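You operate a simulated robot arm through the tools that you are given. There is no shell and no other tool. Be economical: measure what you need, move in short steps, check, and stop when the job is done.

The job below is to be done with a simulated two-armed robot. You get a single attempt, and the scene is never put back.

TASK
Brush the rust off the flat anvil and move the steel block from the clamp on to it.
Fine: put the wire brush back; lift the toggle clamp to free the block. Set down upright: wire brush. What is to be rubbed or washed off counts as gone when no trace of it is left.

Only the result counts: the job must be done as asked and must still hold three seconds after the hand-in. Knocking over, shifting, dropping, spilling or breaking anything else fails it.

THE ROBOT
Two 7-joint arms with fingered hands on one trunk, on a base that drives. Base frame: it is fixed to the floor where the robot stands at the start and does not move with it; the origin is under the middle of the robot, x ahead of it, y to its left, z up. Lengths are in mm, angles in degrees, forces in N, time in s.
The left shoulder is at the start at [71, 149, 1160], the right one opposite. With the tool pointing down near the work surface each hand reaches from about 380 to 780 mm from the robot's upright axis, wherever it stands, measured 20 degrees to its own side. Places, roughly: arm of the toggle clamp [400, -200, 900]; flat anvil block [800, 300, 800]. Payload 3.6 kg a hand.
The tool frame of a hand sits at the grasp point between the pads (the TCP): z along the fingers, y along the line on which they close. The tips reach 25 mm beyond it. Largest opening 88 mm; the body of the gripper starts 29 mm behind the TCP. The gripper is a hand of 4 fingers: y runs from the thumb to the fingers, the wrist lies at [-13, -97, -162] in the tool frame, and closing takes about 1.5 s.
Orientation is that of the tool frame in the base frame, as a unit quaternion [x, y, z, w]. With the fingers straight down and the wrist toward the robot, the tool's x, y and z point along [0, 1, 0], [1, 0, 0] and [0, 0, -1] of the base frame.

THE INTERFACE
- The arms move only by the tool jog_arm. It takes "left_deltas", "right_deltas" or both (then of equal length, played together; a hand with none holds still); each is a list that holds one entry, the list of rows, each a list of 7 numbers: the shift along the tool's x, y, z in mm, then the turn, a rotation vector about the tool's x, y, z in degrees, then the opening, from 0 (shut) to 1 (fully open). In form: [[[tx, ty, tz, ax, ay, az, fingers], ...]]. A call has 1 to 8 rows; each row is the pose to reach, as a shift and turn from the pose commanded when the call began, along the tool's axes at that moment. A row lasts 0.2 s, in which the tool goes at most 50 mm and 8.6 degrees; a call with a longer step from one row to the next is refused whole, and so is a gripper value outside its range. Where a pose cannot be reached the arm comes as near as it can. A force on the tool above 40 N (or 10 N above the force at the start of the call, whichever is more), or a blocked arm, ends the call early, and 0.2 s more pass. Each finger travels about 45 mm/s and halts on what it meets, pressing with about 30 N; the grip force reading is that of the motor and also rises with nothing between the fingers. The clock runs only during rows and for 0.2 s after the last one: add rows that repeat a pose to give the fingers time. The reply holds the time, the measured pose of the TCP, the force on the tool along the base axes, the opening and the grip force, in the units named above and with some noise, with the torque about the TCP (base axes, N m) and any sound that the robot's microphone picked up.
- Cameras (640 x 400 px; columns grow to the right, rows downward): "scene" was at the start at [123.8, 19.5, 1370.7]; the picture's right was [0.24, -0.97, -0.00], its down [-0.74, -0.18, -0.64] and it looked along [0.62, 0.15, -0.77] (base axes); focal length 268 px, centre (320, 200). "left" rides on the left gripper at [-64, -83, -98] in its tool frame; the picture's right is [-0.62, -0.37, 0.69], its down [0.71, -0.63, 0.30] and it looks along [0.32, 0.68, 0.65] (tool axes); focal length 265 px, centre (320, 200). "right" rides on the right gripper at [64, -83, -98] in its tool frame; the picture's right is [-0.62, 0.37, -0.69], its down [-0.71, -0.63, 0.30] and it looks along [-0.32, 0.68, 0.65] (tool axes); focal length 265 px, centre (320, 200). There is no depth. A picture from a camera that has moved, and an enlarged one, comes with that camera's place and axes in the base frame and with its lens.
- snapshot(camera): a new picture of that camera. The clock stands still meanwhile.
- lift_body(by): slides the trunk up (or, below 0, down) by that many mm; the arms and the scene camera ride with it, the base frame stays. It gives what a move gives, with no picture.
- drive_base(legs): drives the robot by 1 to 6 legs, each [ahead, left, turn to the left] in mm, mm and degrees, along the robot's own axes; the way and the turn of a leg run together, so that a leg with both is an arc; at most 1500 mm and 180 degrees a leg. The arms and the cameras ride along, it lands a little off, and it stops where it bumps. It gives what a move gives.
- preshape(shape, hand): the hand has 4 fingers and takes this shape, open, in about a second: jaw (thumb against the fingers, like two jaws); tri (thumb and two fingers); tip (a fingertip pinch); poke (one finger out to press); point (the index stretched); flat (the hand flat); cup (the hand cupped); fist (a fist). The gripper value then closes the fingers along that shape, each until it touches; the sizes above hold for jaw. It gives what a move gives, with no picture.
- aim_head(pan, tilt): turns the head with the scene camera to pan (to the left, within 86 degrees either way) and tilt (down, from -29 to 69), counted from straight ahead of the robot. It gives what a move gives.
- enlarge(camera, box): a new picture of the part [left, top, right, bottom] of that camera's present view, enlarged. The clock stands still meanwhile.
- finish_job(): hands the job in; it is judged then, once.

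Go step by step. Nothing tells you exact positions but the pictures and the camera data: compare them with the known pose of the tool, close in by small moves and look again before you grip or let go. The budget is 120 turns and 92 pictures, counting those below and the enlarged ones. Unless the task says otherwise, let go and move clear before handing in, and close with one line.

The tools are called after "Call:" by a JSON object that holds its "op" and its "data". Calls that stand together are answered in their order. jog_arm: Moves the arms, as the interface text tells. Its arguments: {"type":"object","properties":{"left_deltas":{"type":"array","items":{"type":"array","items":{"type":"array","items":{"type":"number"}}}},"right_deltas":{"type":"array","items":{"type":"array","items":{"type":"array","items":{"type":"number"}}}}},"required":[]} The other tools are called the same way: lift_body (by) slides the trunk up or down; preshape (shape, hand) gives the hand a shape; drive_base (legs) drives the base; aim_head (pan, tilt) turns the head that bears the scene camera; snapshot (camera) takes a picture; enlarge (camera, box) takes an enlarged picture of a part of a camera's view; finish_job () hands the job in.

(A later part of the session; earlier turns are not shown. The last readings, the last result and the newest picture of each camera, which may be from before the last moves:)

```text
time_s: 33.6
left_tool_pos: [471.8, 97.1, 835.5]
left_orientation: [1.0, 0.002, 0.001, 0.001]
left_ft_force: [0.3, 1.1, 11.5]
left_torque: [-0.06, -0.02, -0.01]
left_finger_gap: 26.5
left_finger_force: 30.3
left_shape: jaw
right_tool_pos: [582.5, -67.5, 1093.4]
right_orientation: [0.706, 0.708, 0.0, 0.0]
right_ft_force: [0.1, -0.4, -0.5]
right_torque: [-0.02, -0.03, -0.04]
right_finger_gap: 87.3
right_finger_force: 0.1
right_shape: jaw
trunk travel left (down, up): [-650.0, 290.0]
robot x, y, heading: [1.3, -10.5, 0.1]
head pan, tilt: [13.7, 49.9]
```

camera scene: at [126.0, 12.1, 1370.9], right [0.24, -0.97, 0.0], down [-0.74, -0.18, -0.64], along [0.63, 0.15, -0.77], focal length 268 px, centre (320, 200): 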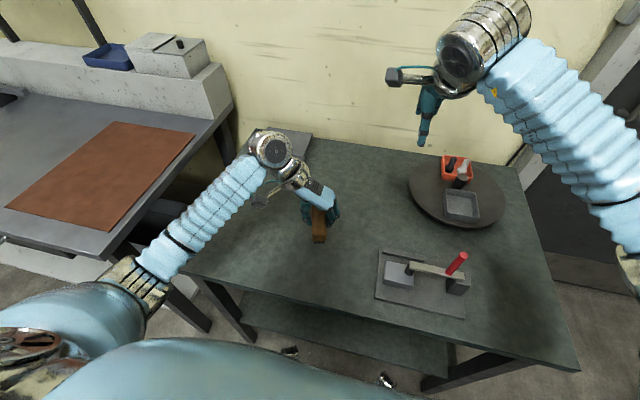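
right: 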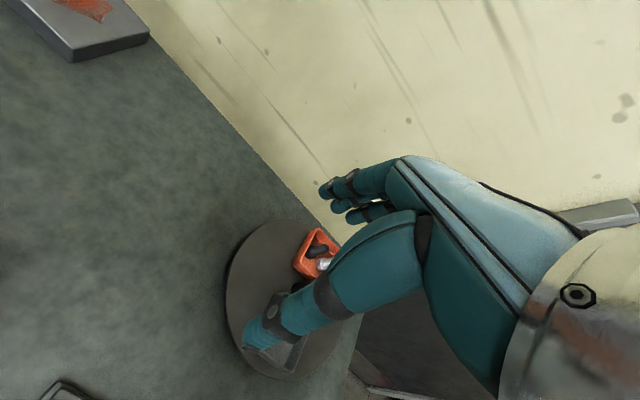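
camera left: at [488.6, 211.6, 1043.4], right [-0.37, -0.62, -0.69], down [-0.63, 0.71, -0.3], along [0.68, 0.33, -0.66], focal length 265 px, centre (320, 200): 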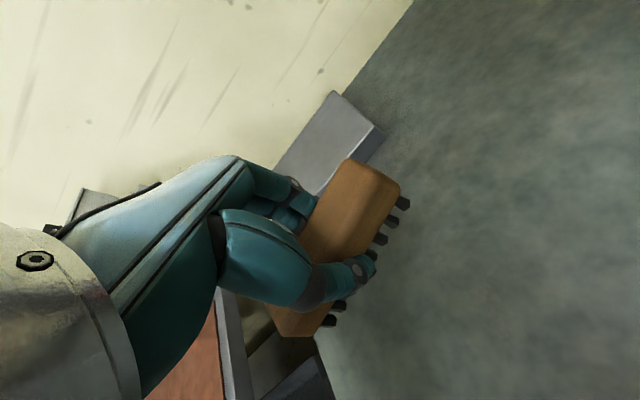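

The brush is on the table. I'm backing off 1.5 mm, opening the hand and lifting clear.

Call:
{"op": "jog_arm", "data": {"left_deltas": [[[0, 0, -1.5, 0, 0, 0, 0], [0, 0, -1.5, 0, 0, 0, 0.3], [0, 0, -1.5, 0, 0, 0, 0.6], [0, 0, -1.5, 0, 0, 0, 1], [0, 0, -1.5, 0, 0, 0, 1], [0, 0, -1.5, 0, 0, 0, 1], [0, 0, -1.5, 0, 0, 0, 1], [0, 0, -1.5, 0, 0, 0, 1]]]}}

Call:
{"op": "jog_arm", "data": {"left_deltas": [[[0, 0, -20, 0, 0, 0, 1], [0, 0, -50, 0, 0, 0, 1], [0, 0, -90, 0, 0, 0, 1], [0, -40, -130, 0, 0, 0, 1], [0, -85, -140, 0, 0, 0, 1], [0, -130, -140, 0, 0, 0, 1], [0, -170, -140, 0, 0, 0, 1]]]}}

Call:
{"op": "snapshot", "data": {"camera": "scene"}}

Call:
{"op": "enlarge", "data": {"camera": "scene", "box": [230, 110, 350, 260]}}

```text
time_s: 35.4
left_tool_pos: [471.9, 97.9, 836.2]
left_orientation: [1.0, 0.0, -0.001, 0.0]
left_ft_force: [0.0, -0.2, 0.0]
left_torque: [0.03, 0.01, 0.01]
left_finger_gap: 87.5
left_finger_force: 0.0
left_shape: jaw
right_tool_pos: [583.3, -69.7, 1092.7]
right_orientation: [0.707, 0.708, 0.001, 0.0]
right_ft_force: [0.4, -0.6, 0.2]
right_torque: [0.03, 0.07, 0.01]
right_finger_gap: 87.9
right_finger_force: 0.0
right_shape: jaw
trunk travel left (down, up): [-650.0, 290.0]
robot x, y, heading: [-0.1, -2.2, 0.1]
head pan, tilt: [13.7, 49.9]
```

```text
refused: row 4 steps farther than a row can; nothing moved
```

```text
60 pictures are left
camera scene: at [126.4, 12.5, 1370.8], right [0.24, -0.97, 0.0], down [-0.74, -0.18, -0.64], along [0.62, 0.15, -0.77], focal length 268 px, centre (320, 200)
```

scene: 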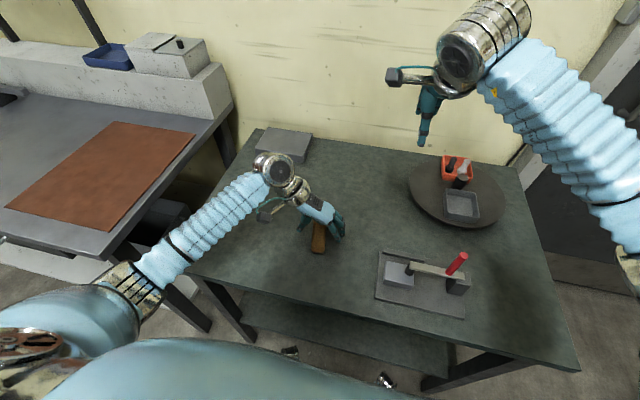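

```text
2.67 times, centred on (290, 185) of scene
camera zoom: at [126.4, 12.5, 1370.8], right [0.24, -0.97, 0.0], down [-0.74, -0.18, -0.64], along [0.62, 0.15, -0.77], focal length 716 px, centre (400, 240)
```

zoom: 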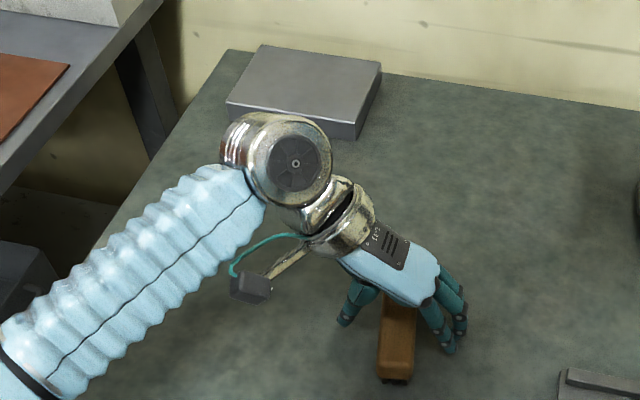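

The anvil looks clean and the brush stands in its place. I'm withdrawing the left hand up and to the left.

Call:
{"op": "jog_arm", "data": {"left_deltas": [[[0, 0, -20, 0, 0, 0, 1], [0, 0, -55, 0, 0, 0, 1], [0, 0, -95, 0, 0, 0, 1], [0, -30, -125, 0, 0, 0, 1], [0, -70, -145, 0, 0, 0, 1], [0, -115, -155, 0, 0, 0, 1], [0, -160, -160, 0, 0, 0, 1], [0, -200, -160, 0, 0, 0, 1]]]}}

Call:
{"op": "enlarge", "data": {"camera": "scene", "box": [250, 120, 320, 165]}}

Call:
{"op": "snapshot", "data": {"camera": "left"}}

Call:
{"op": "snapshot", "data": {"camera": "scene"}}

```text
time_s: 37.2
left_tool_pos: [470.1, 298.8, 995.0]
left_orientation: [1.0, 0.001, -0.001, -0.001]
left_ft_force: [0.7, -0.1, 0.0]
left_torque: [-0.01, 0.01, 0.03]
left_finger_gap: 87.6
left_finger_force: 0.0
left_shape: jaw
right_tool_pos: [582.4, -68.1, 1093.5]
right_orientation: [0.707, 0.707, 0.0, 0.0]
right_ft_force: [0.3, -0.1, -0.1]
right_torque: [0.02, 0.0, 0.0]
right_finger_gap: 87.8
right_finger_force: 0.1
right_shape: jaw
trunk travel left (down, up): [-650.0, 290.0]
robot x, y, heading: [3.7, -7.3, 0.1]
head pan, tilt: [13.7, 49.9]
```

```text
8.89 times, centred on (285, 142) of scene
camera zoom: at [126.1, 13.3, 1370.8], right [0.24, -0.97, 0.0], down [-0.74, -0.18, -0.64], along [0.63, 0.15, -0.77], focal length 2387 px, centre (631, 711)
```

zoom: 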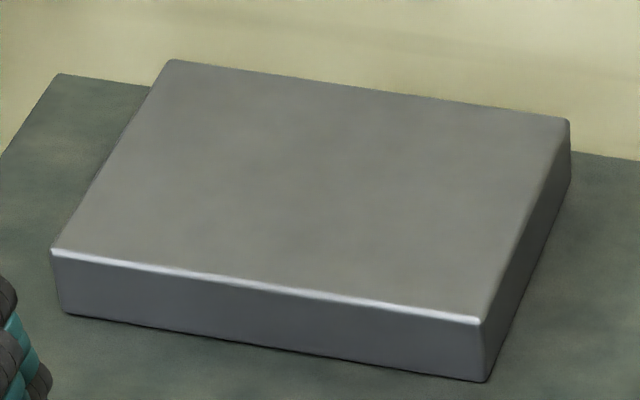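

```text
57 pictures are left
camera left: at [406.3, 382.2, 1092.1], right [-0.62, 0.37, -0.69], down [0.71, 0.63, -0.31], along [0.32, -0.68, -0.65], focal length 265 px, centre (320, 200)
```

left: 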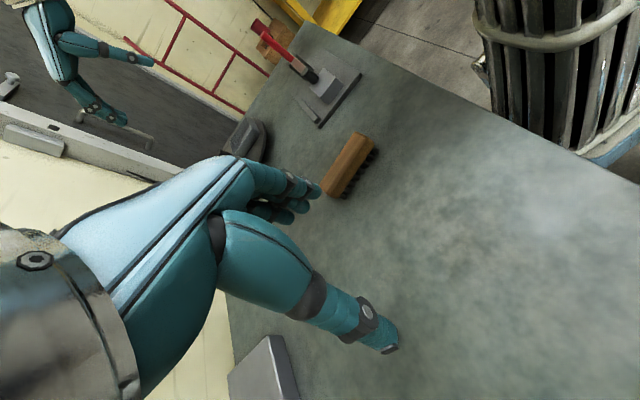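

```text
56 pictures are left
camera scene: at [126.1, 13.3, 1370.8], right [0.24, -0.97, 0.0], down [-0.74, -0.18, -0.64], along [0.63, 0.15, -0.77], focal length 268 px, centre (320, 200)
```

scene: 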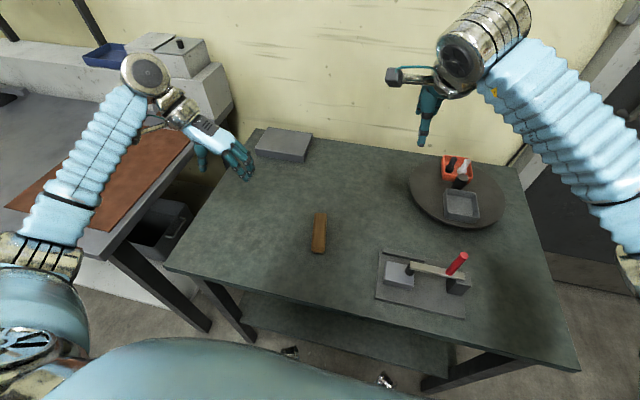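

The anvil is clean and the brush is upright in place. Next is the clamp: I'll bring the right hand above it for a second view.

Call:
{"op": "jog_arm", "data": {"right_deltas": [[[-25, -35, 10, 0, 0, 0, 1], [-50, -70, 20, 0, 0, 0, 1], [-75, -105, 30, 0, 0, 0, 1], [-95, -135, 35, 0, 0, 0, 1], [-112, -163, 40, 0, 0, 0, 1]]]}}

Call:
{"op": "snapshot", "data": {"camera": "right"}}

Call:
{"op": "snapshot", "data": {"camera": "scene"}}

```text
time_s: 38.4
left_tool_pos: [469.2, 297.5, 994.0]
left_orientation: [1.0, 0.003, 0.0, 0.0]
left_ft_force: [-0.2, -0.6, 0.2]
left_torque: [0.0, 0.02, 0.01]
left_finger_gap: 87.7
left_finger_force: 0.0
left_shape: jaw
right_tool_pos: [418.4, -180.8, 1053.8]
right_orientation: [0.705, 0.709, 0.001, 0.0]
right_ft_force: [-0.2, -0.2, -0.4]
right_torque: [0.0, -0.02, 0.01]
right_finger_gap: 87.6
right_finger_force: 0.1
right_shape: jaw
trunk travel left (down, up): [-650.0, 290.0]
robot x, y, heading: [-0.3, -5.4, 0.1]
head pan, tilt: [13.7, 49.9]
```

```text
55 pictures are left
camera right: at [335.7, -116.8, 1152.5], right [0.37, -0.62, 0.69], down [-0.63, -0.72, -0.31], along [0.69, -0.32, -0.65], focal length 265 px, centre (320, 200)
```

right: 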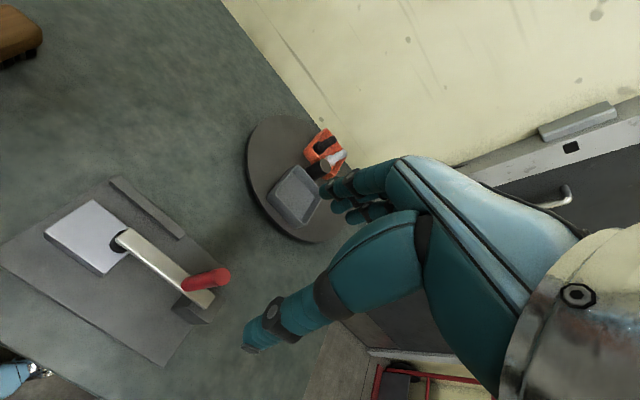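

```text
54 pictures are left
camera scene: at [124.7, 12.2, 1371.0], right [0.24, -0.97, 0.0], down [-0.74, -0.18, -0.64], along [0.63, 0.15, -0.76], focal length 268 px, centre (320, 200)
```

scene: 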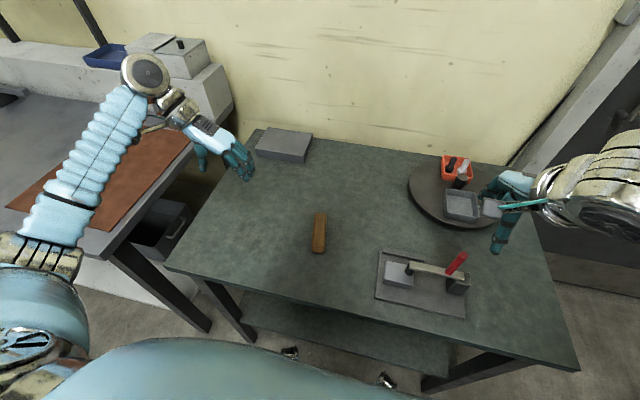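

Call:
{"op": "enlarge", "data": {"camera": "right", "box": [0, 160, 260, 370]}}

Call:
{"op": "enlarge", "data": {"camera": "scene", "box": [370, 240, 480, 325]}}

Call:
{"op": "enlarge", "data": {"camera": "left", "box": [230, 0, 390, 140]}}

```text
1.90 times, centred on (130, 265) of right
camera zoom: at [335.7, -116.8, 1152.5], right [0.37, -0.62, 0.69], down [-0.63, -0.72, -0.31], along [0.69, -0.32, -0.65], focal length 506 px, centre (682, 76)
```

zoom: 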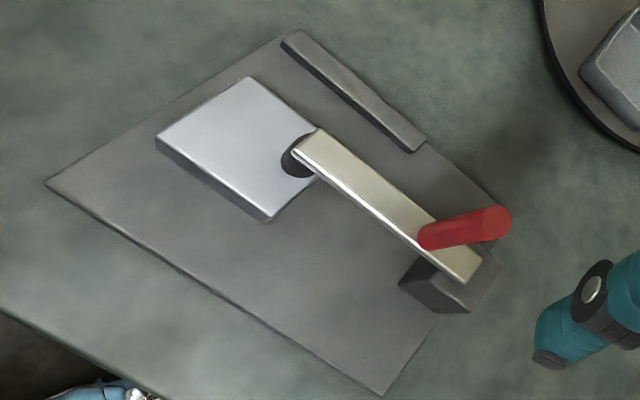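

```text
4.71 times, centred on (425, 282) of scene
camera zoom: at [124.7, 12.2, 1371.0], right [0.24, -0.97, 0.0], down [-0.74, -0.18, -0.64], along [0.63, 0.15, -0.76], focal length 1264 px, centre (-174, -188)
```

zoom: 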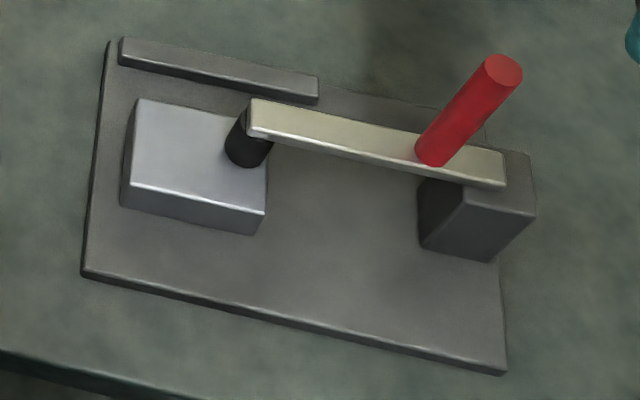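

```text
2.86 times, centred on (310, 70) of left
camera zoom: at [405.0, 381.0, 1093.1], right [-0.62, 0.37, -0.69], down [0.71, 0.63, -0.3], along [0.33, -0.68, -0.65], focal length 758 px, centre (349, 571)
```

zoom: 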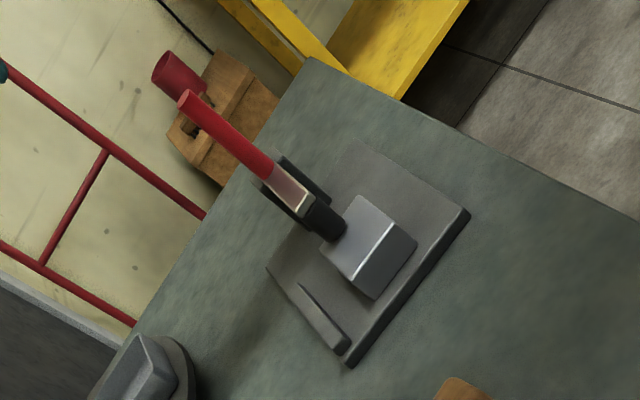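

The handle is vertical at about (412.5, -180), from z 872 to 950. It sits on a bar hinged near y≈-205. I'll straddle the handle in x with the right hand.

Call:
{"op": "jog_arm", "data": {"right_deltas": [[[0.5, -3, 25, 0, 0, 0, 1], [0.5, -6, 55, 0, 0, 0, 1], [0.5, -6, 80, 0, 0, 0, 1], [0.5, -6, 80, 0, 0, 0, 1]]]}}

Call:
{"op": "snapshot", "data": {"camera": "right"}}

Call:
{"op": "enlarge", "data": {"camera": "scene", "box": [370, 180, 530, 325]}}

```text
time_s: 39.4
left_tool_pos: [468.8, 297.7, 994.9]
left_orientation: [1.0, 0.002, -0.001, 0.0]
left_ft_force: [0.1, -0.6, -0.1]
left_torque: [-0.01, 0.02, 0.0]
left_finger_gap: 87.4
left_finger_force: 0.0
left_shape: jaw
right_tool_pos: [414.2, -181.6, 971.5]
right_orientation: [0.707, 0.707, 0.001, 0.0]
right_ft_force: [0.3, 0.7, 1.0]
right_torque: [-0.03, 0.03, 0.0]
right_finger_gap: 87.9
right_finger_force: 0.0
right_shape: jaw
trunk travel left (down, up): [-650.0, 290.0]
robot x, y, heading: [0.4, -8.9, 0.0]
head pan, tilt: [13.7, 49.9]
```

```text
50 pictures are left
camera right: at [331.5, -116.4, 1069.9], right [0.37, -0.62, 0.69], down [-0.63, -0.72, -0.31], along [0.68, -0.32, -0.65], focal length 265 px, centre (320, 200)
```

right: 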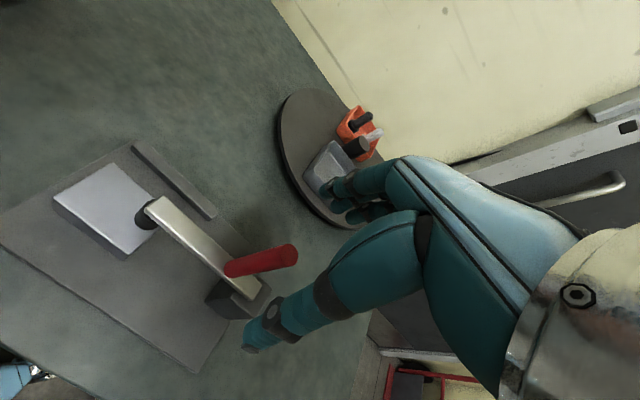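

```text
2.76 times, centred on (450, 252) of scene
camera zoom: at [125.6, 12.3, 1370.9], right [0.24, -0.97, 0.0], down [-0.74, -0.18, -0.64], along [0.63, 0.15, -0.76], focal length 741 px, centre (-39, 55)
```

zoom: 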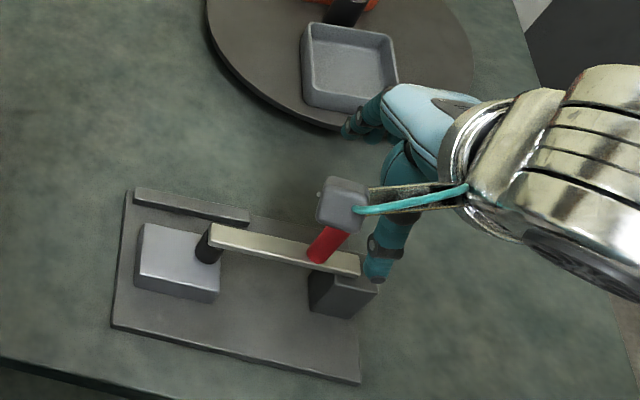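

Aligned. I'm descending so the pads straddle the upper handle, then closing.

Call:
{"op": "jog_arm", "data": {"right_deltas": [[[0, 0, 15, 0, 0, 0, 1], [0.5, -1, 30, 0, 0, 0, 1], [0.5, -1, 43, 0, 0, 0, 1], [0.5, -1, 43, 0, 0, 0, 1]]]}}

Call:
{"op": "snapshot", "data": {"camera": "right"}}

```text
time_s: 40.4
left_tool_pos: [471.1, 298.3, 995.0]
left_orientation: [1.0, 0.001, -0.002, -0.001]
left_ft_force: [-0.4, -0.6, -0.3]
left_torque: [-0.02, -0.02, 0.0]
left_finger_gap: 87.8
left_finger_force: 0.1
left_shape: jaw
right_tool_pos: [412.7, -180.7, 929.2]
right_orientation: [0.706, 0.708, 0.0, 0.0]
right_ft_force: [0.4, 1.6, 0.5]
right_torque: [0.01, 0.0, 0.02]
right_finger_gap: 87.7
right_finger_force: 0.0
right_shape: jaw
trunk travel left (down, up): [-650.0, 290.0]
robot x, y, heading: [3.5, -7.1, 0.1]
head pan, tilt: [13.7, 49.9]
```

```text
48 pictures are left
camera right: at [331.0, -115.0, 1028.0], right [0.37, -0.62, 0.69], down [-0.63, -0.72, -0.3], along [0.68, -0.32, -0.65], focal length 265 px, centre (320, 200)
```

right: 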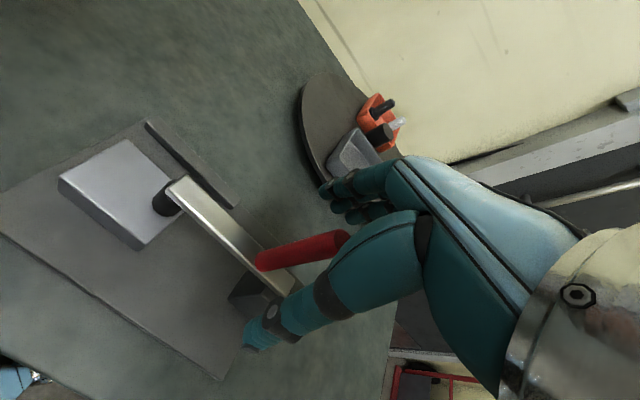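

Call:
{"op": "jog_arm", "data": {"right_deltas": [[[0, 0, 0, 0, 0, 0, 0.6], [0, 0, 0, 0, 0, 0, 0.3], [0, 0, 0, 0, 0, 0, 0], [0, 0, 0, 0, 0, 0, 0], [0, 0, 0, 0, 0, 0, 0], [0, 0, 0, 0, 0, 0, 0], [0, 0, 0, 0, 0, 0, 0], [0, 0, 0, 0, 0, 0, 0]]]}}

Call:
{"op": "snapshot", "data": {"camera": "right"}}

```text
time_s: 42.2
left_tool_pos: [469.0, 297.4, 995.0]
left_orientation: [1.0, 0.001, -0.001, 0.001]
left_ft_force: [-0.6, -0.2, 0.1]
left_torque: [0.0, 0.01, 0.01]
left_finger_gap: 87.7
left_finger_force: 0.1
left_shape: jaw
right_tool_pos: [412.3, -180.0, 928.8]
right_orientation: [0.705, 0.709, -0.001, 0.0]
right_ft_force: [-4.6, 1.0, -1.5]
right_torque: [-0.02, 0.02, 0.0]
right_finger_gap: 5.4
right_finger_force: 29.7
right_shape: jaw
trunk travel left (down, up): [-650.0, 290.0]
robot x, y, heading: [6.5, -12.0, 0.1]
head pan, tilt: [13.7, 49.9]
```

```text
47 pictures are left
camera right: at [330.1, -115.0, 1028.2], right [0.37, -0.62, 0.69], down [-0.63, -0.72, -0.3], along [0.68, -0.32, -0.65], focal length 265 px, centre (320, 200)
```

right: 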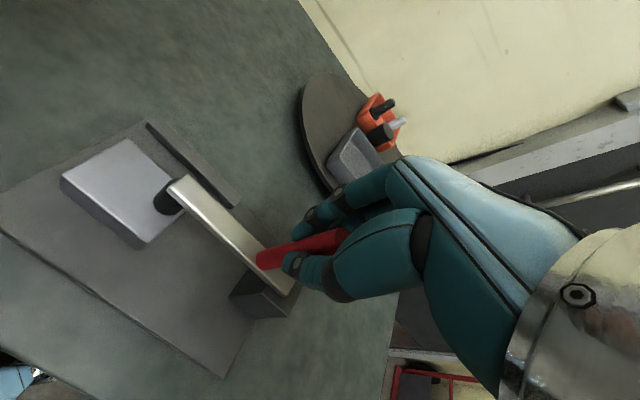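

Call:
{"op": "enlarge", "data": {"camera": "right", "box": [220, 160, 400, 320]}}

Call:
{"op": "enlarge", "data": {"camera": "scene", "box": [410, 200, 510, 310]}}

```text
2.50 times, centred on (310, 240) of right
camera zoom: at [330.1, -115.0, 1028.2], right [0.37, -0.62, 0.69], down [-0.63, -0.72, -0.3], along [0.68, -0.32, -0.65], focal length 664 px, centre (345, 100)
```

zoom: 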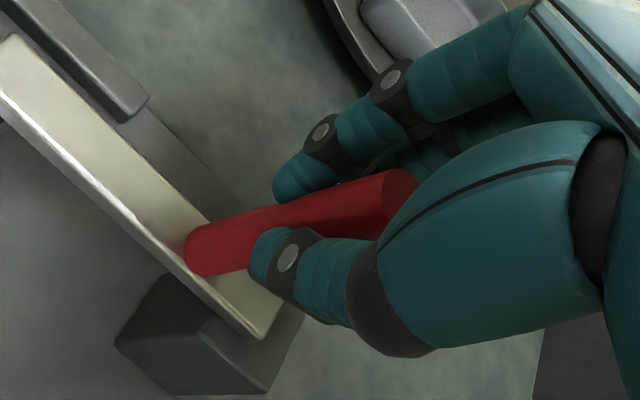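

```text
3.64 times, centred on (460, 255) of scene
camera zoom: at [125.6, 12.6, 1370.9], right [0.24, -0.97, 0.0], down [-0.74, -0.18, -0.64], along [0.63, 0.15, -0.76], focal length 976 px, centre (-189, 0)
```

zoom: 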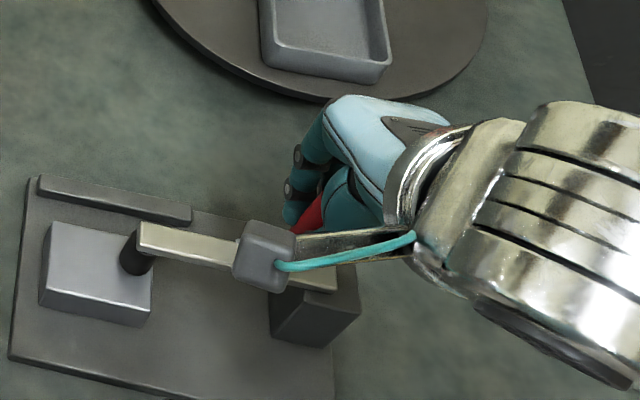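

The handle is held between the index finger and thumb. I'll follow the opening arc (handle toward -y), starting with 24°.

Call:
{"op": "jog_arm", "data": {"right_deltas": [[[-4.6, 0, -1.5, 0, 4, 0, 0], [-9.3, 0, -2.8, 0, 8, 0, 0], [-14, 0, -3.8, 0, 12, 0, 0], [-18.9, 0, -4.4, 0, 16, 0, 0], [-23.7, 0, -4.6, 0, 20, 0, 0], [-28.6, 0, -4.5, 0, 24, 0, 0]]]}}

Call:
{"op": "snapshot", "data": {"camera": "right"}}

Call:
{"op": "enlarge", "data": {"camera": "scene", "box": [370, 200, 510, 320]}}

```text
time_s: 43.6
left_tool_pos: [468.5, 299.1, 995.0]
left_orientation: [1.0, 0.001, 0.0, 0.0]
left_ft_force: [0.0, 0.5, 0.1]
left_torque: [-0.05, 0.0, 0.0]
left_finger_gap: 88.0
left_finger_force: 0.1
left_shape: jaw
right_tool_pos: [411.4, -208.1, 935.2]
right_orientation: [0.69, 0.693, 0.148, -0.147]
right_ft_force: [-4.9, 3.3, 5.5]
right_torque: [0.05, 0.04, 0.06]
right_finger_gap: 5.3
right_finger_force: 30.3
right_shape: jaw
trunk travel left (down, up): [-650.0, 290.0]
robot x, y, heading: [8.7, -10.5, 0.3]
head pan, tilt: [13.7, 49.9]
```

```text
44 pictures are left
camera right: at [329.8, -189.2, 1051.9], right [0.37, -0.85, 0.38], down [-0.63, -0.53, -0.57], along [0.69, -0.03, -0.73], focal length 265 px, centre (320, 200)
```

right: 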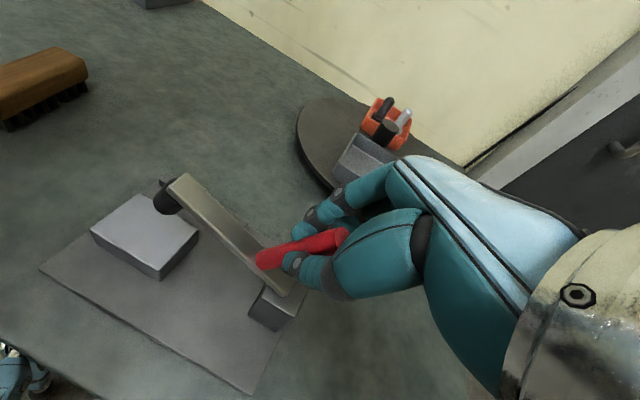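

```text
3.33 times, centred on (440, 260) of scene
camera zoom: at [124.7, 13.4, 1371.0], right [0.24, -0.97, 0.0], down [-0.74, -0.18, -0.64], along [0.63, 0.15, -0.76], focal length 895 px, centre (-80, 0)
```

zoom: 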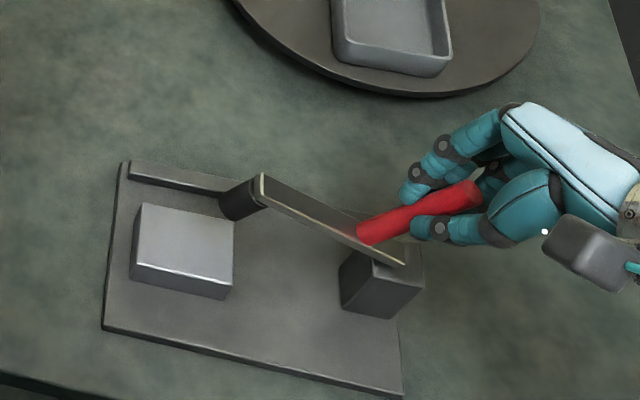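

The arm lifts with the handle exactly along this arc. Because the motion is the same in the tool frame, I'll repeat it for another 32°.

Call:
{"op": "jog_arm", "data": {"right_deltas": [[[-4.6, 0, -1.5, 0, 4, 0, 0], [-9.3, 0, -2.8, 0, 8, 0, 0], [-14, 0, -3.8, 0, 12, 0, 0], [-18.9, 0, -4.4, 0, 16, 0, 0], [-23.7, 0, -4.6, 0, 20, 0, 0], [-28.6, 0, -4.5, 0, 24, 0, 0], [-33.4, 0, -4.1, 0, 28, 0, 0], [-38.2, 0, -3.4, 0, 32, 0, 0]]]}}

Call:
{"op": "enlarge", "data": {"camera": "scene", "box": [370, 200, 530, 320]}}

```text
time_s: 45.4
left_tool_pos: [467.4, 298.1, 994.8]
left_orientation: [1.0, 0.001, 0.001, 0.0]
left_ft_force: [0.1, -0.1, 0.4]
left_torque: [0.02, 0.04, 0.02]
left_finger_gap: 87.6
left_finger_force: 0.0
left_shape: jaw
right_tool_pos: [410.0, -246.6, 925.7]
right_orientation: [0.65, 0.641, 0.287, -0.289]
right_ft_force: [-13.4, -0.4, 4.1]
right_torque: [0.23, 0.07, 0.17]
right_finger_gap: 5.3
right_finger_force: 29.9
right_shape: jaw
right hand out of reach, approached as far as the arm can: row 5, 6, 7, 8
trunk travel left (down, up): [-650.0, 290.0]
robot x, y, heading: [2.6, -6.8, 0.2]
head pan, tilt: [13.7, 49.9]
```

```text
3.33 times, centred on (450, 260) of scene
camera zoom: at [123.0, 13.1, 1370.8], right [0.24, -0.97, 0.0], down [-0.74, -0.18, -0.65], along [0.63, 0.15, -0.76], focal length 895 px, centre (-113, 0)
```

zoom: 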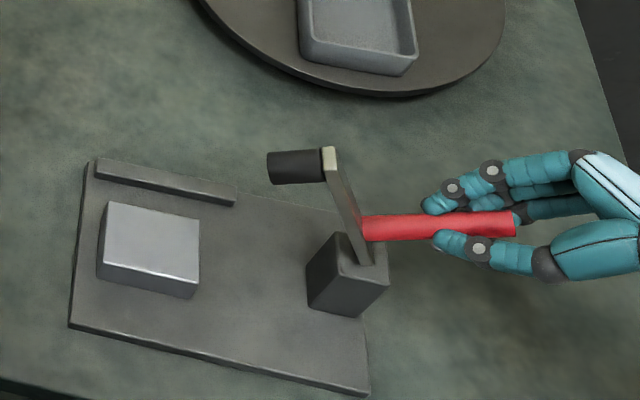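

The clamp arm is about 55° up; the wrist can't tilt further, so I'll translate along the remaining arc while the handle pivots in the grip.

Call:
{"op": "jog_arm", "data": {"right_deltas": [[[-7, 0, 0, 0, 0, 0, 0], [-14, 0, 1, 0, 0, 0, 0], [-21, 0, 2, 0, 0, 0, 0], [-28, 0, 3, 0, 0, 0, 0], [-34, 0, 4, 0, 0, 0, 0], [-39, 0, 5, 0, 0, 0, 0]]]}}

Call:
{"op": "enlarge", "data": {"camera": "scene", "box": [370, 200, 530, 320]}}

```text
time_s: 46.8
left_tool_pos: [471.9, 297.9, 994.2]
left_orientation: [1.0, 0.001, -0.002, 0.0]
left_ft_force: [0.0, -0.2, -0.6]
left_torque: [0.01, 0.0, 0.01]
left_finger_gap: 87.9
left_finger_force: 0.0
left_shape: jaw
right_tool_pos: [416.2, -268.0, 897.5]
right_orientation: [0.652, 0.639, 0.288, -0.287]
right_ft_force: [0.7, -0.1, -0.4]
right_torque: [0.04, 0.0, 0.01]
right_finger_gap: 4.2
right_finger_force: 29.9
right_shape: jaw
right hand out of reach, approached as far as the arm can: row 6
trunk travel left (down, up): [-650.0, 290.0]
robot x, y, heading: [3.2, -3.0, 0.1]
head pan, tilt: [13.7, 49.9]
```

```text
3.33 times, centred on (450, 260) of scene
camera zoom: at [127.9, 11.9, 1370.7], right [0.24, -0.97, 0.0], down [-0.74, -0.18, -0.64], along [0.62, 0.15, -0.77], focal length 895 px, centre (-113, 0)
```

zoom: 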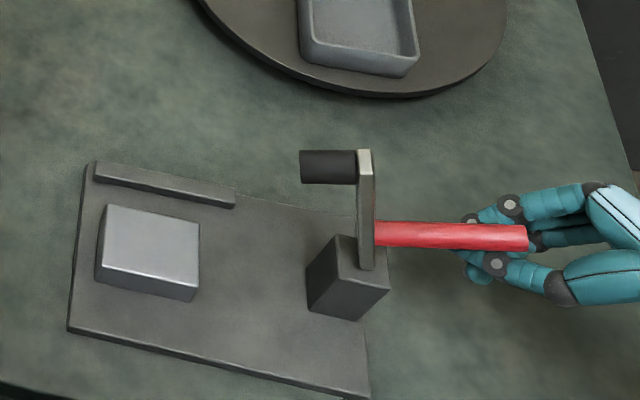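

The clamp arm now stands upright by itself with no force on the hand. I'll open and back away along the tool axis.

Call:
{"op": "jog_arm", "data": {"right_deltas": [[[0, 0, 0, 0, 0, 0, 0.4], [0, 0, 0, 0, 0, 0, 0.8], [0, 0, 0, 0, 0, 0, 1], [0, 0, 0, 0, 0, 0, 1], [0, 0, 0, 0, 0, 0, 1], [0, 0, 0, 0, 0, 0, 1], [0, 0, 0, 0, 0, 0, 1], [0, 0, 0, 0, 0, 0, 1]]]}}

Call:
{"op": "enlarge", "data": {"camera": "scene", "box": [370, 200, 530, 320]}}

Call:
{"op": "snapshot", "data": {"camera": "right"}}

```text
time_s: 48.6
left_tool_pos: [471.2, 297.4, 994.3]
left_orientation: [1.0, 0.001, -0.001, -0.001]
left_ft_force: [0.1, 0.0, -0.3]
left_torque: [0.03, 0.0, 0.02]
left_finger_gap: 87.8
left_finger_force: 0.0
left_shape: jaw
right_tool_pos: [414.0, -268.3, 897.2]
right_orientation: [0.652, 0.64, 0.289, -0.286]
right_ft_force: [0.2, 0.0, 0.0]
right_torque: [-0.02, -0.01, 0.0]
right_finger_gap: 87.5
right_finger_force: 0.1
right_shape: jaw
trunk travel left (down, up): [-650.0, 290.0]
robot x, y, heading: [0.5, -6.7, 0.2]
head pan, tilt: [13.7, 49.9]
```

```text
3.33 times, centred on (450, 260) of scene
camera zoom: at [126.9, 12.3, 1370.8], right [0.24, -0.97, 0.0], down [-0.74, -0.18, -0.64], along [0.62, 0.15, -0.77], focal length 895 px, centre (-113, 0)
```

zoom: 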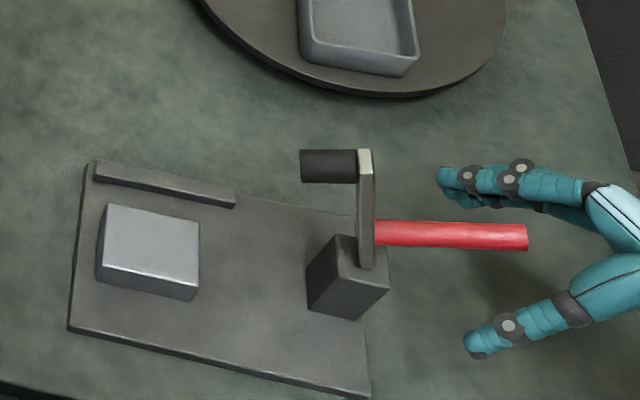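

```text
39 pictures are left
camera right: at [332.2, -295.5, 1012.0], right [0.35, -0.94, 0.0], down [-0.64, -0.24, -0.73], along [0.68, 0.26, -0.68], focal length 265 px, centre (320, 200)
```

right: 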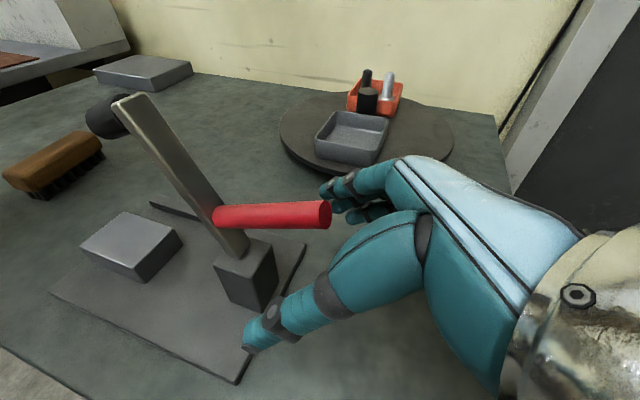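

The clamp is open and the block is free. I'm retracting the right hand and turning it upright again.

Call:
{"op": "jog_arm", "data": {"right_deltas": [[[0, 0, -20, 0, 0, 0, 1], [0, 0, -45, 0, 0, 0, 1], [0, 0, -75, 0, 0, 0, 1], [0, 0, -110, 0, -8, 0, 1], [0, 0, -140, 0, -16, 0, 1], [20, 0, -160, 0, -24, 0, 1], [40, 0, -180, 0, -32, 0, 1], [60, 0, -190, 0, -40, 0, 1]]]}}

```text
time_s: 50.4
left_tool_pos: [470.9, 299.0, 993.8]
left_orientation: [1.0, 0.001, -0.001, 0.001]
left_ft_force: [0.7, 0.5, 0.0]
left_torque: [0.0, 0.01, -0.02]
left_finger_gap: 87.8
left_finger_force: 0.0
left_shape: jaw
right_tool_pos: [413.1, -368.2, 1069.9]
right_orientation: [0.712, 0.699, 0.047, -0.049]
right_ft_force: [0.2, 0.8, -0.3]
right_torque: [0.01, 0.01, -0.03]
right_finger_gap: 87.4
right_finger_force: 0.0
right_shape: jaw
trunk travel left (down, up): [-650.0, 290.0]
robot x, y, heading: [3.2, -4.6, 0.2]
head pan, tilt: [13.7, 49.9]
```

Call:
{"op": "jog_arm", "data": {"right_deltas": [[[40, 0, 0, 0, -4, 0, 1], [80, 0, 0, 0, -7.8, -1, 1], [120, 0, 0, 0, -7.8, -1, 1], [160, 0, 0, 0, -7.8, -1, 1], [200, -1, 10, 0, -7.8, -1, 1], [240, -1, 20, 0, -7.8, -1, 1], [272, -2, 40, 0, -7.8, -1, 1], [272, -2, 60, 0, -7.8, -1, 1]]]}}

Call:
{"op": "snapshot", "data": {"camera": "right"}}

Call:
{"op": "enlarge", "data": {"camera": "scene", "box": [360, 190, 500, 320]}}

```text
time_s: 52.2
left_tool_pos: [469.9, 297.1, 994.9]
left_orientation: [1.0, 0.001, -0.001, -0.001]
left_ft_force: [1.4, 0.8, 0.5]
left_torque: [0.04, 0.0, 0.04]
left_finger_gap: 87.6
left_finger_force: 0.1
left_shape: jaw
right_tool_pos: [415.2, -93.4, 1048.9]
right_orientation: [0.707, 0.707, 0.001, -0.001]
right_ft_force: [-1.1, 0.1, 0.6]
right_torque: [-0.04, 0.01, 0.0]
right_finger_gap: 87.5
right_finger_force: 0.1
right_shape: jaw
trunk travel left (down, up): [-650.0, 290.0]
robot x, y, heading: [1.7, -10.0, 0.5]
head pan, tilt: [13.7, 49.9]
```

```text
38 pictures are left
camera right: at [333.0, -28.2, 1148.4], right [0.37, -0.62, 0.69], down [-0.63, -0.71, -0.31], along [0.68, -0.32, -0.66], focal length 265 px, centre (320, 200)
```

right: 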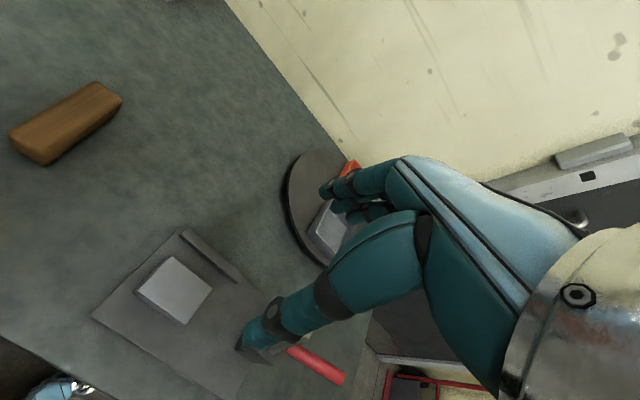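

```text
3.08 times, centred on (430, 255) of scene
camera zoom: at [125.8, 11.0, 1370.9], right [0.24, -0.97, 0.0], down [-0.74, -0.18, -0.64], along [0.63, 0.16, -0.76], focal length 826 px, centre (-18, 31)
```

zoom: 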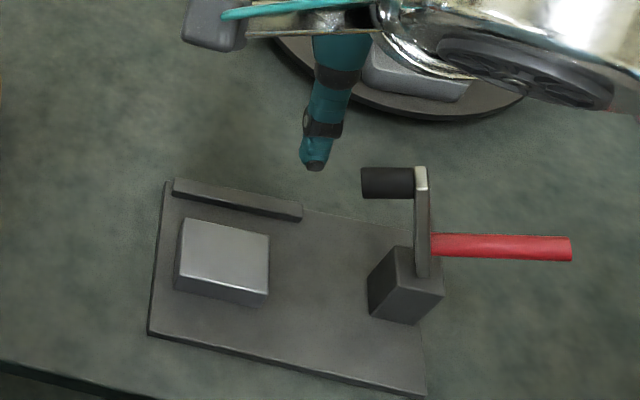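

Call:
{"op": "enlarge", "data": {"camera": "right", "box": [80, 220, 260, 340]}}

Call:
{"op": "enlarge", "data": {"camera": "scene", "box": [390, 225, 440, 260]}}

```text
3.33 times, centred on (170, 280) of right
camera zoom: at [333.0, -28.2, 1148.4], right [0.37, -0.62, 0.69], down [-0.63, -0.71, -0.31], along [0.68, -0.32, -0.66], focal length 885 px, centre (820, -67)
```

zoom: 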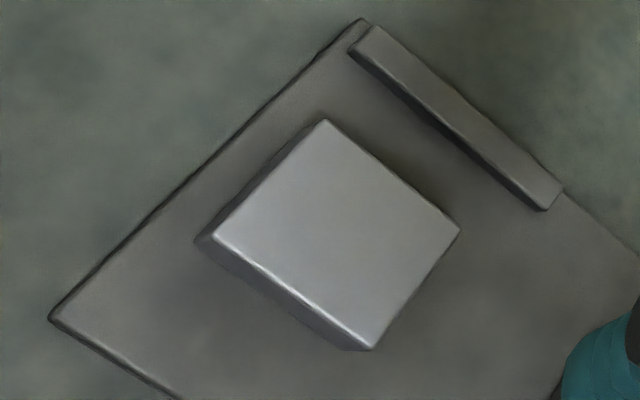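

```text
11.43 times, centred on (415, 242) of scene
camera zoom: at [125.8, 11.0, 1370.9], right [0.24, -0.97, 0.0], down [-0.74, -0.18, -0.64], along [0.63, 0.16, -0.76], focal length 3069 px, centre (-766, -286)
```

zoom: 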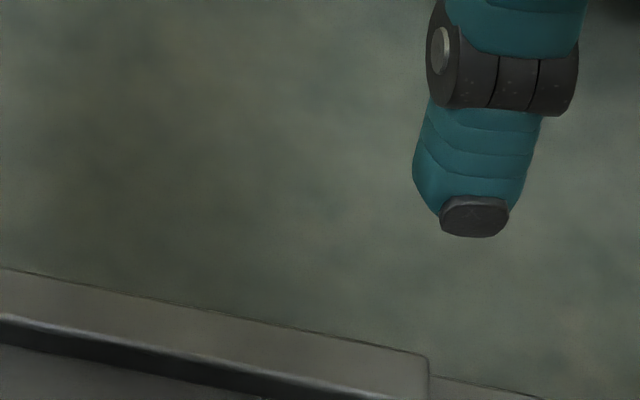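

The block's top is near z≈850, spanning x 383–423 and y -60 to -115, centred at (403, -88). I'll bring the partly open right hand down above it.

Call:
{"op": "jog_arm", "data": {"right_deltas": [[[2, -6, 35, 0, 0, 0, 0.85], [5, -12, 75, 0, 0, 0, 0.78], [5, -12, 110, 0, 0, 0, 0.78], [5, -12, 140, 0, 0, 0, 0.78], [5, -12, 150, 0, 0, 0, 0.78]]]}}

Call:
{"op": "snapshot", "data": {"camera": "right"}}

Call:
{"op": "enlarge", "data": {"camera": "scene", "box": [360, 190, 500, 320]}}

```text
time_s: 53.4
left_tool_pos: [470.9, 297.2, 994.9]
left_orientation: [1.0, 0.001, -0.002, 0.0]
left_ft_force: [0.2, 0.4, -0.1]
left_torque: [0.01, 0.01, 0.03]
left_finger_gap: 87.6
left_finger_force: 0.1
left_shape: jaw
right_tool_pos: [402.4, -86.5, 898.2]
right_orientation: [0.707, 0.707, 0.001, -0.002]
right_ft_force: [-0.5, -0.4, 0.0]
right_torque: [0.0, 0.01, 0.0]
right_finger_gap: 68.7
right_finger_force: 0.0
right_shape: jaw
trunk travel left (down, up): [-650.0, 290.0]
robot x, y, heading: [5.9, -7.1, 0.0]
head pan, tilt: [13.7, 49.9]
```

```text
34 pictures are left
camera right: at [319.8, -21.6, 997.1], right [0.37, -0.62, 0.69], down [-0.63, -0.71, -0.31], along [0.68, -0.32, -0.66], focal length 265 px, centre (320, 200)
```

right: 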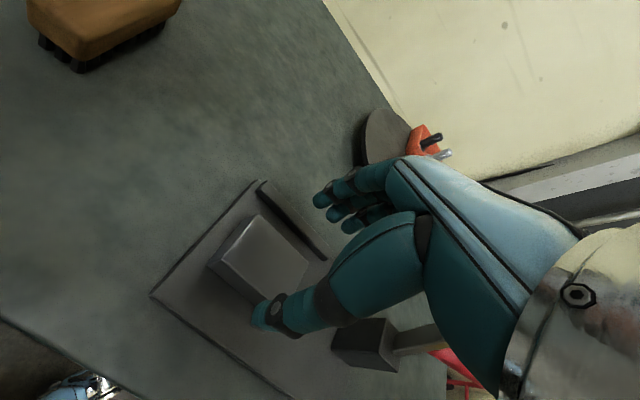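

```text
3.08 times, centred on (430, 255) of scene
camera zoom: at [126.0, 12.1, 1370.9], right [0.24, -0.97, 0.0], down [-0.74, -0.18, -0.64], along [0.63, 0.15, -0.77], focal length 826 px, centre (-18, 31)
```

zoom: 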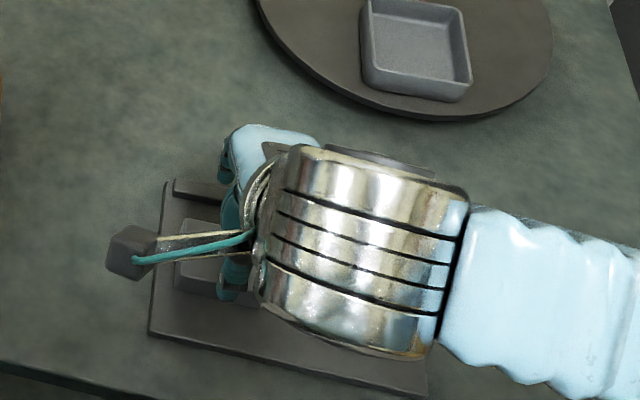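

Clearance to the raised clamp arm looks fine (the wrist is at x≈305, the clamp arm at x≈413). I'm continuing down around the block.

Call:
{"op": "jog_arm", "data": {"right_deltas": [[[0.5, 0, 15, 0, 0, 0, 0.78], [0.5, 0, 30, 0, 0, 0, 0.78], [0.5, 0, 42, 0, 0, 0, 0.78], [0.5, 0, 52, 0, 0, 0, 0.78], [0.5, 0, 52, 0, 0, 0, 0.78]]]}}

Call:
{"op": "snapshot", "data": {"camera": "right"}}

```text
time_s: 54.6
left_tool_pos: [470.1, 298.0, 993.7]
left_orientation: [1.0, 0.001, -0.001, 0.0]
left_ft_force: [0.9, -0.7, -0.1]
left_torque: [-0.01, 0.0, 0.01]
left_finger_gap: 87.7
left_finger_force: 0.1
left_shape: jaw
right_tool_pos: [403.0, -85.1, 846.2]
right_orientation: [0.706, 0.708, 0.0, -0.003]
right_ft_force: [0.4, 1.4, -0.2]
right_torque: [-0.01, -0.02, 0.01]
right_finger_gap: 68.8
right_finger_force: 0.0
right_shape: jaw
trunk travel left (down, up): [-650.0, 290.0]
robot x, y, heading: [0.5, -9.2, 0.3]
head pan, tilt: [13.7, 49.9]
```

```text
32 pictures are left
camera right: at [320.4, -20.5, 945.2], right [0.37, -0.62, 0.69], down [-0.63, -0.71, -0.3], along [0.68, -0.32, -0.66], focal length 265 px, centre (320, 200)
```

right: 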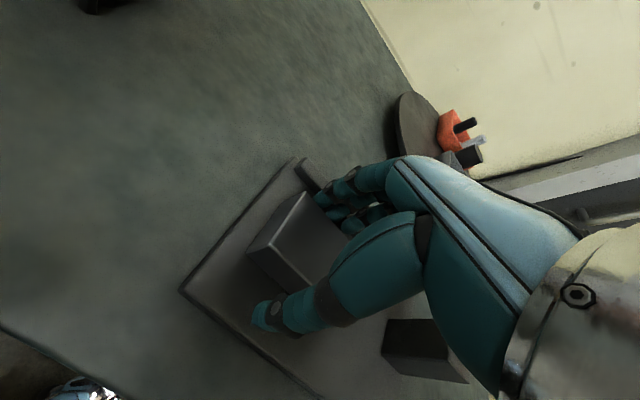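

Call:
{"op": "enlarge", "data": {"camera": "right", "box": [220, 150, 400, 350]}}

```text
2.00 times, centred on (310, 250) of right
camera zoom: at [320.4, -20.5, 945.2], right [0.37, -0.62, 0.69], down [-0.63, -0.71, -0.3], along [0.68, -0.32, -0.66], focal length 531 px, centre (340, 100)
```

zoom: 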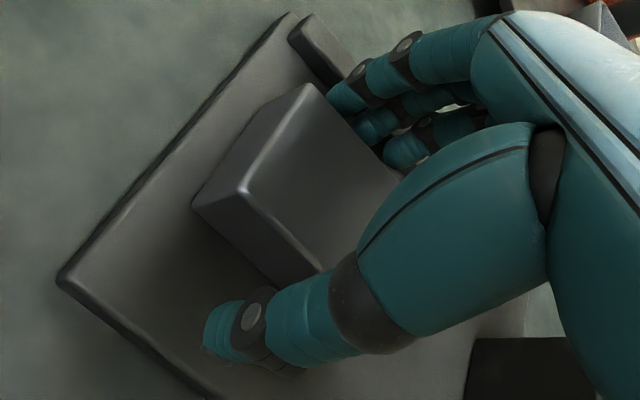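

The fingers straddle the block well. I'm closing.

Call:
{"op": "jog_arm", "data": {"right_deltas": [[[0, 0, 1, 0, 0, 0, 0.6], [0, 0, 1, 0, 0, 0, 0.45], [0, 0, 1, 0, 0, 0, 0.3], [0, 0, 1, 0, 0, 0, 0], [0, 0, 1, 0, 0, 0, 0], [0, 0, 1, 0, 0, 0, 0], [0, 0, 1, 0, 0, 0, 0], [0, 0, 1, 0, 0, 0, 0]]]}}

Call:
{"op": "enlarge", "data": {"camera": "right", "box": [220, 150, 400, 350]}}

```text
time_s: 56.4
left_tool_pos: [470.2, 298.2, 993.6]
left_orientation: [1.0, 0.001, -0.001, 0.0]
left_ft_force: [-0.5, -0.3, -0.2]
left_torque: [0.0, -0.02, -0.01]
left_finger_gap: 87.8
left_finger_force: 0.0
left_shape: jaw
right_tool_pos: [402.0, -84.4, 843.8]
right_orientation: [0.707, 0.708, 0.0, -0.001]
right_ft_force: [0.6, 0.1, 0.3]
right_torque: [-0.01, -0.03, 0.03]
right_finger_gap: 39.2
right_finger_force: 30.3
right_shape: jaw
trunk travel left (down, up): [-650.0, 290.0]
robot x, y, heading: [4.1, -8.3, 0.3]
head pan, tilt: [13.7, 49.9]
```

```text
2.00 times, centred on (310, 250) of right
camera zoom: at [320.2, -20.5, 944.1], right [0.37, -0.62, 0.69], down [-0.63, -0.71, -0.3], along [0.68, -0.32, -0.66], focal length 531 px, centre (340, 100)
```

zoom: 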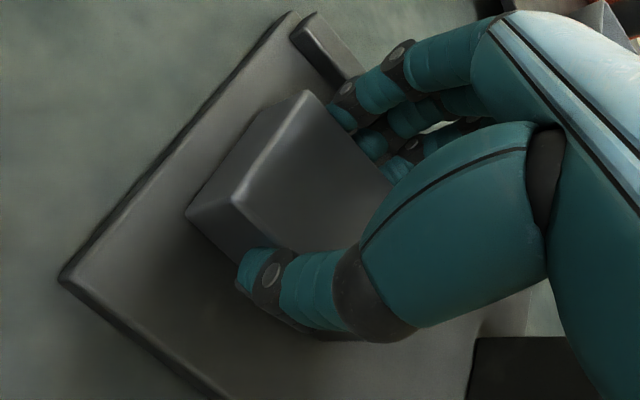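

The block is gripped with a 39 mm gap. I'm lifting straight up.

Call:
{"op": "jog_arm", "data": {"right_deltas": [[[0, 0, -10, 0, 0, 0, 0], [0, 0, -25, 0, 0, 0, 0], [0, 0, -50, 0, 0, 0, 0], [0, 0, -80, 0, 0, 0, 0], [0, 0, -110, 0, 0, 0, 0], [0, 0, -130, 0, 0, 0, 0], [0, 0, -140, 0, 0, 0, 0]]]}}

Call:
{"op": "snapshot", "data": {"camera": "right"}}

Call:
{"op": "snapshot", "data": {"camera": "scene"}}

```text
time_s: 58.0
left_tool_pos: [472.2, 297.8, 994.7]
left_orientation: [1.0, 0.001, -0.001, 0.0]
left_ft_force: [-0.7, -0.7, 0.1]
left_torque: [-0.01, 0.01, 0.04]
left_finger_gap: 87.5
left_finger_force: 0.1
left_shape: jaw
right_tool_pos: [403.1, -84.0, 986.7]
right_orientation: [0.706, 0.708, 0.0, -0.003]
right_ft_force: [0.0, -1.0, -5.0]
right_torque: [0.02, 0.03, 0.02]
right_finger_gap: 39.2
right_finger_force: 29.6
right_shape: jaw
trunk travel left (down, up): [-650.0, 290.0]
robot x, y, heading: [1.6, -9.1, 0.1]
head pan, tilt: [13.7, 49.9]
```

```text
29 pictures are left
camera right: at [320.3, -19.8, 1085.2], right [0.37, -0.62, 0.69], down [-0.63, -0.71, -0.3], along [0.68, -0.32, -0.66], focal length 265 px, centre (320, 200)
```

right: 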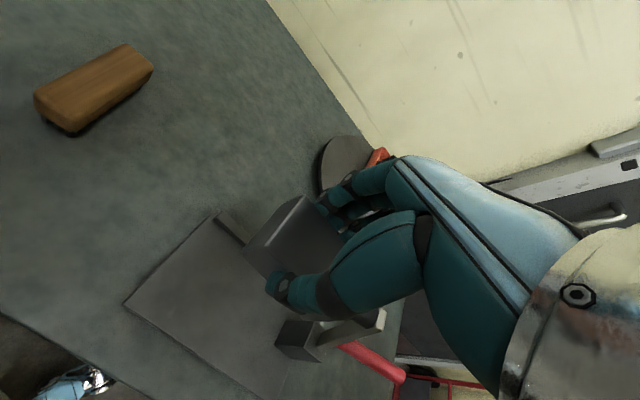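

```text
28 pictures are left
camera scene: at [126.8, 12.4, 1370.8], right [0.24, -0.97, 0.0], down [-0.74, -0.18, -0.64], along [0.62, 0.15, -0.77], focal length 268 px, centre (320, 200)
```

scene: 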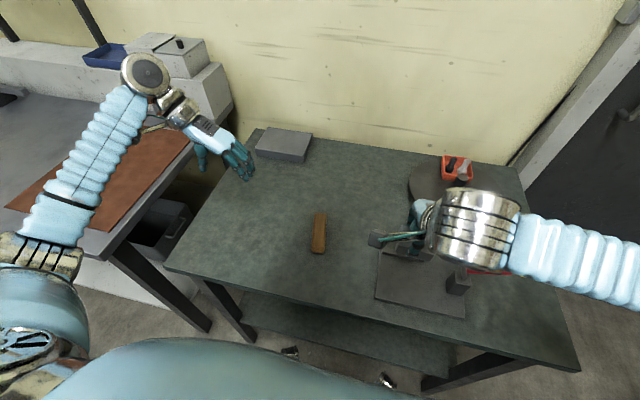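

The block is secure, about 5 N. I'll drive left about 300 mm and slightly ahead so the right hand can reach the anvil.

Call:
{"op": "drive_base", "data": {"legs": [[0, 300, 0], [52, 0, 0]]}}

Call:
{"op": "snapshot", "data": {"camera": "scene"}}

```text
time_s: 60.6
left_tool_pos: [515.7, 594.5, 999.8]
left_orientation: [1.0, 0.0, 0.003, -0.003]
left_ft_force: [0.1, -0.1, 0.8]
left_torque: [0.04, -0.04, 0.03]
left_finger_gap: 87.7
left_finger_force: 0.1
left_shape: jaw
right_tool_pos: [449.3, 212.5, 988.7]
right_orientation: [0.707, 0.707, 0.005, -0.002]
right_ft_force: [-1.4, -1.3, -5.2]
right_torque: [0.07, 0.02, 0.02]
right_finger_gap: 38.9
right_finger_force: 30.1
right_shape: jaw
trunk travel left (down, up): [-650.0, 290.0]
robot x, y, heading: [60.3, 295.7, 0.0]
head pan, tilt: [13.7, 49.9]
```

```text
27 pictures are left
camera scene: at [172.0, 309.2, 1372.3], right [0.24, -0.97, 0.0], down [-0.74, -0.18, -0.65], along [0.63, 0.16, -0.76], focal length 268 px, centre (320, 200)
```

scene: 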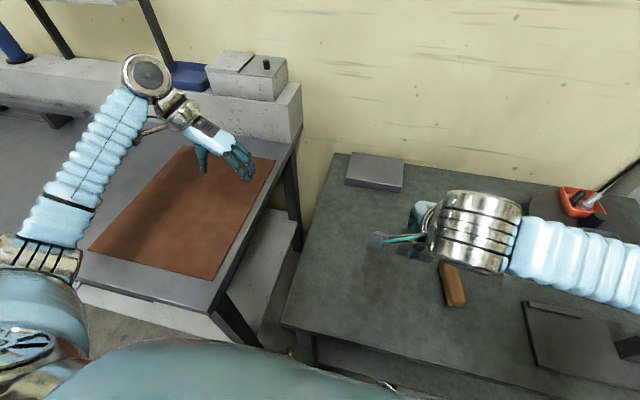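

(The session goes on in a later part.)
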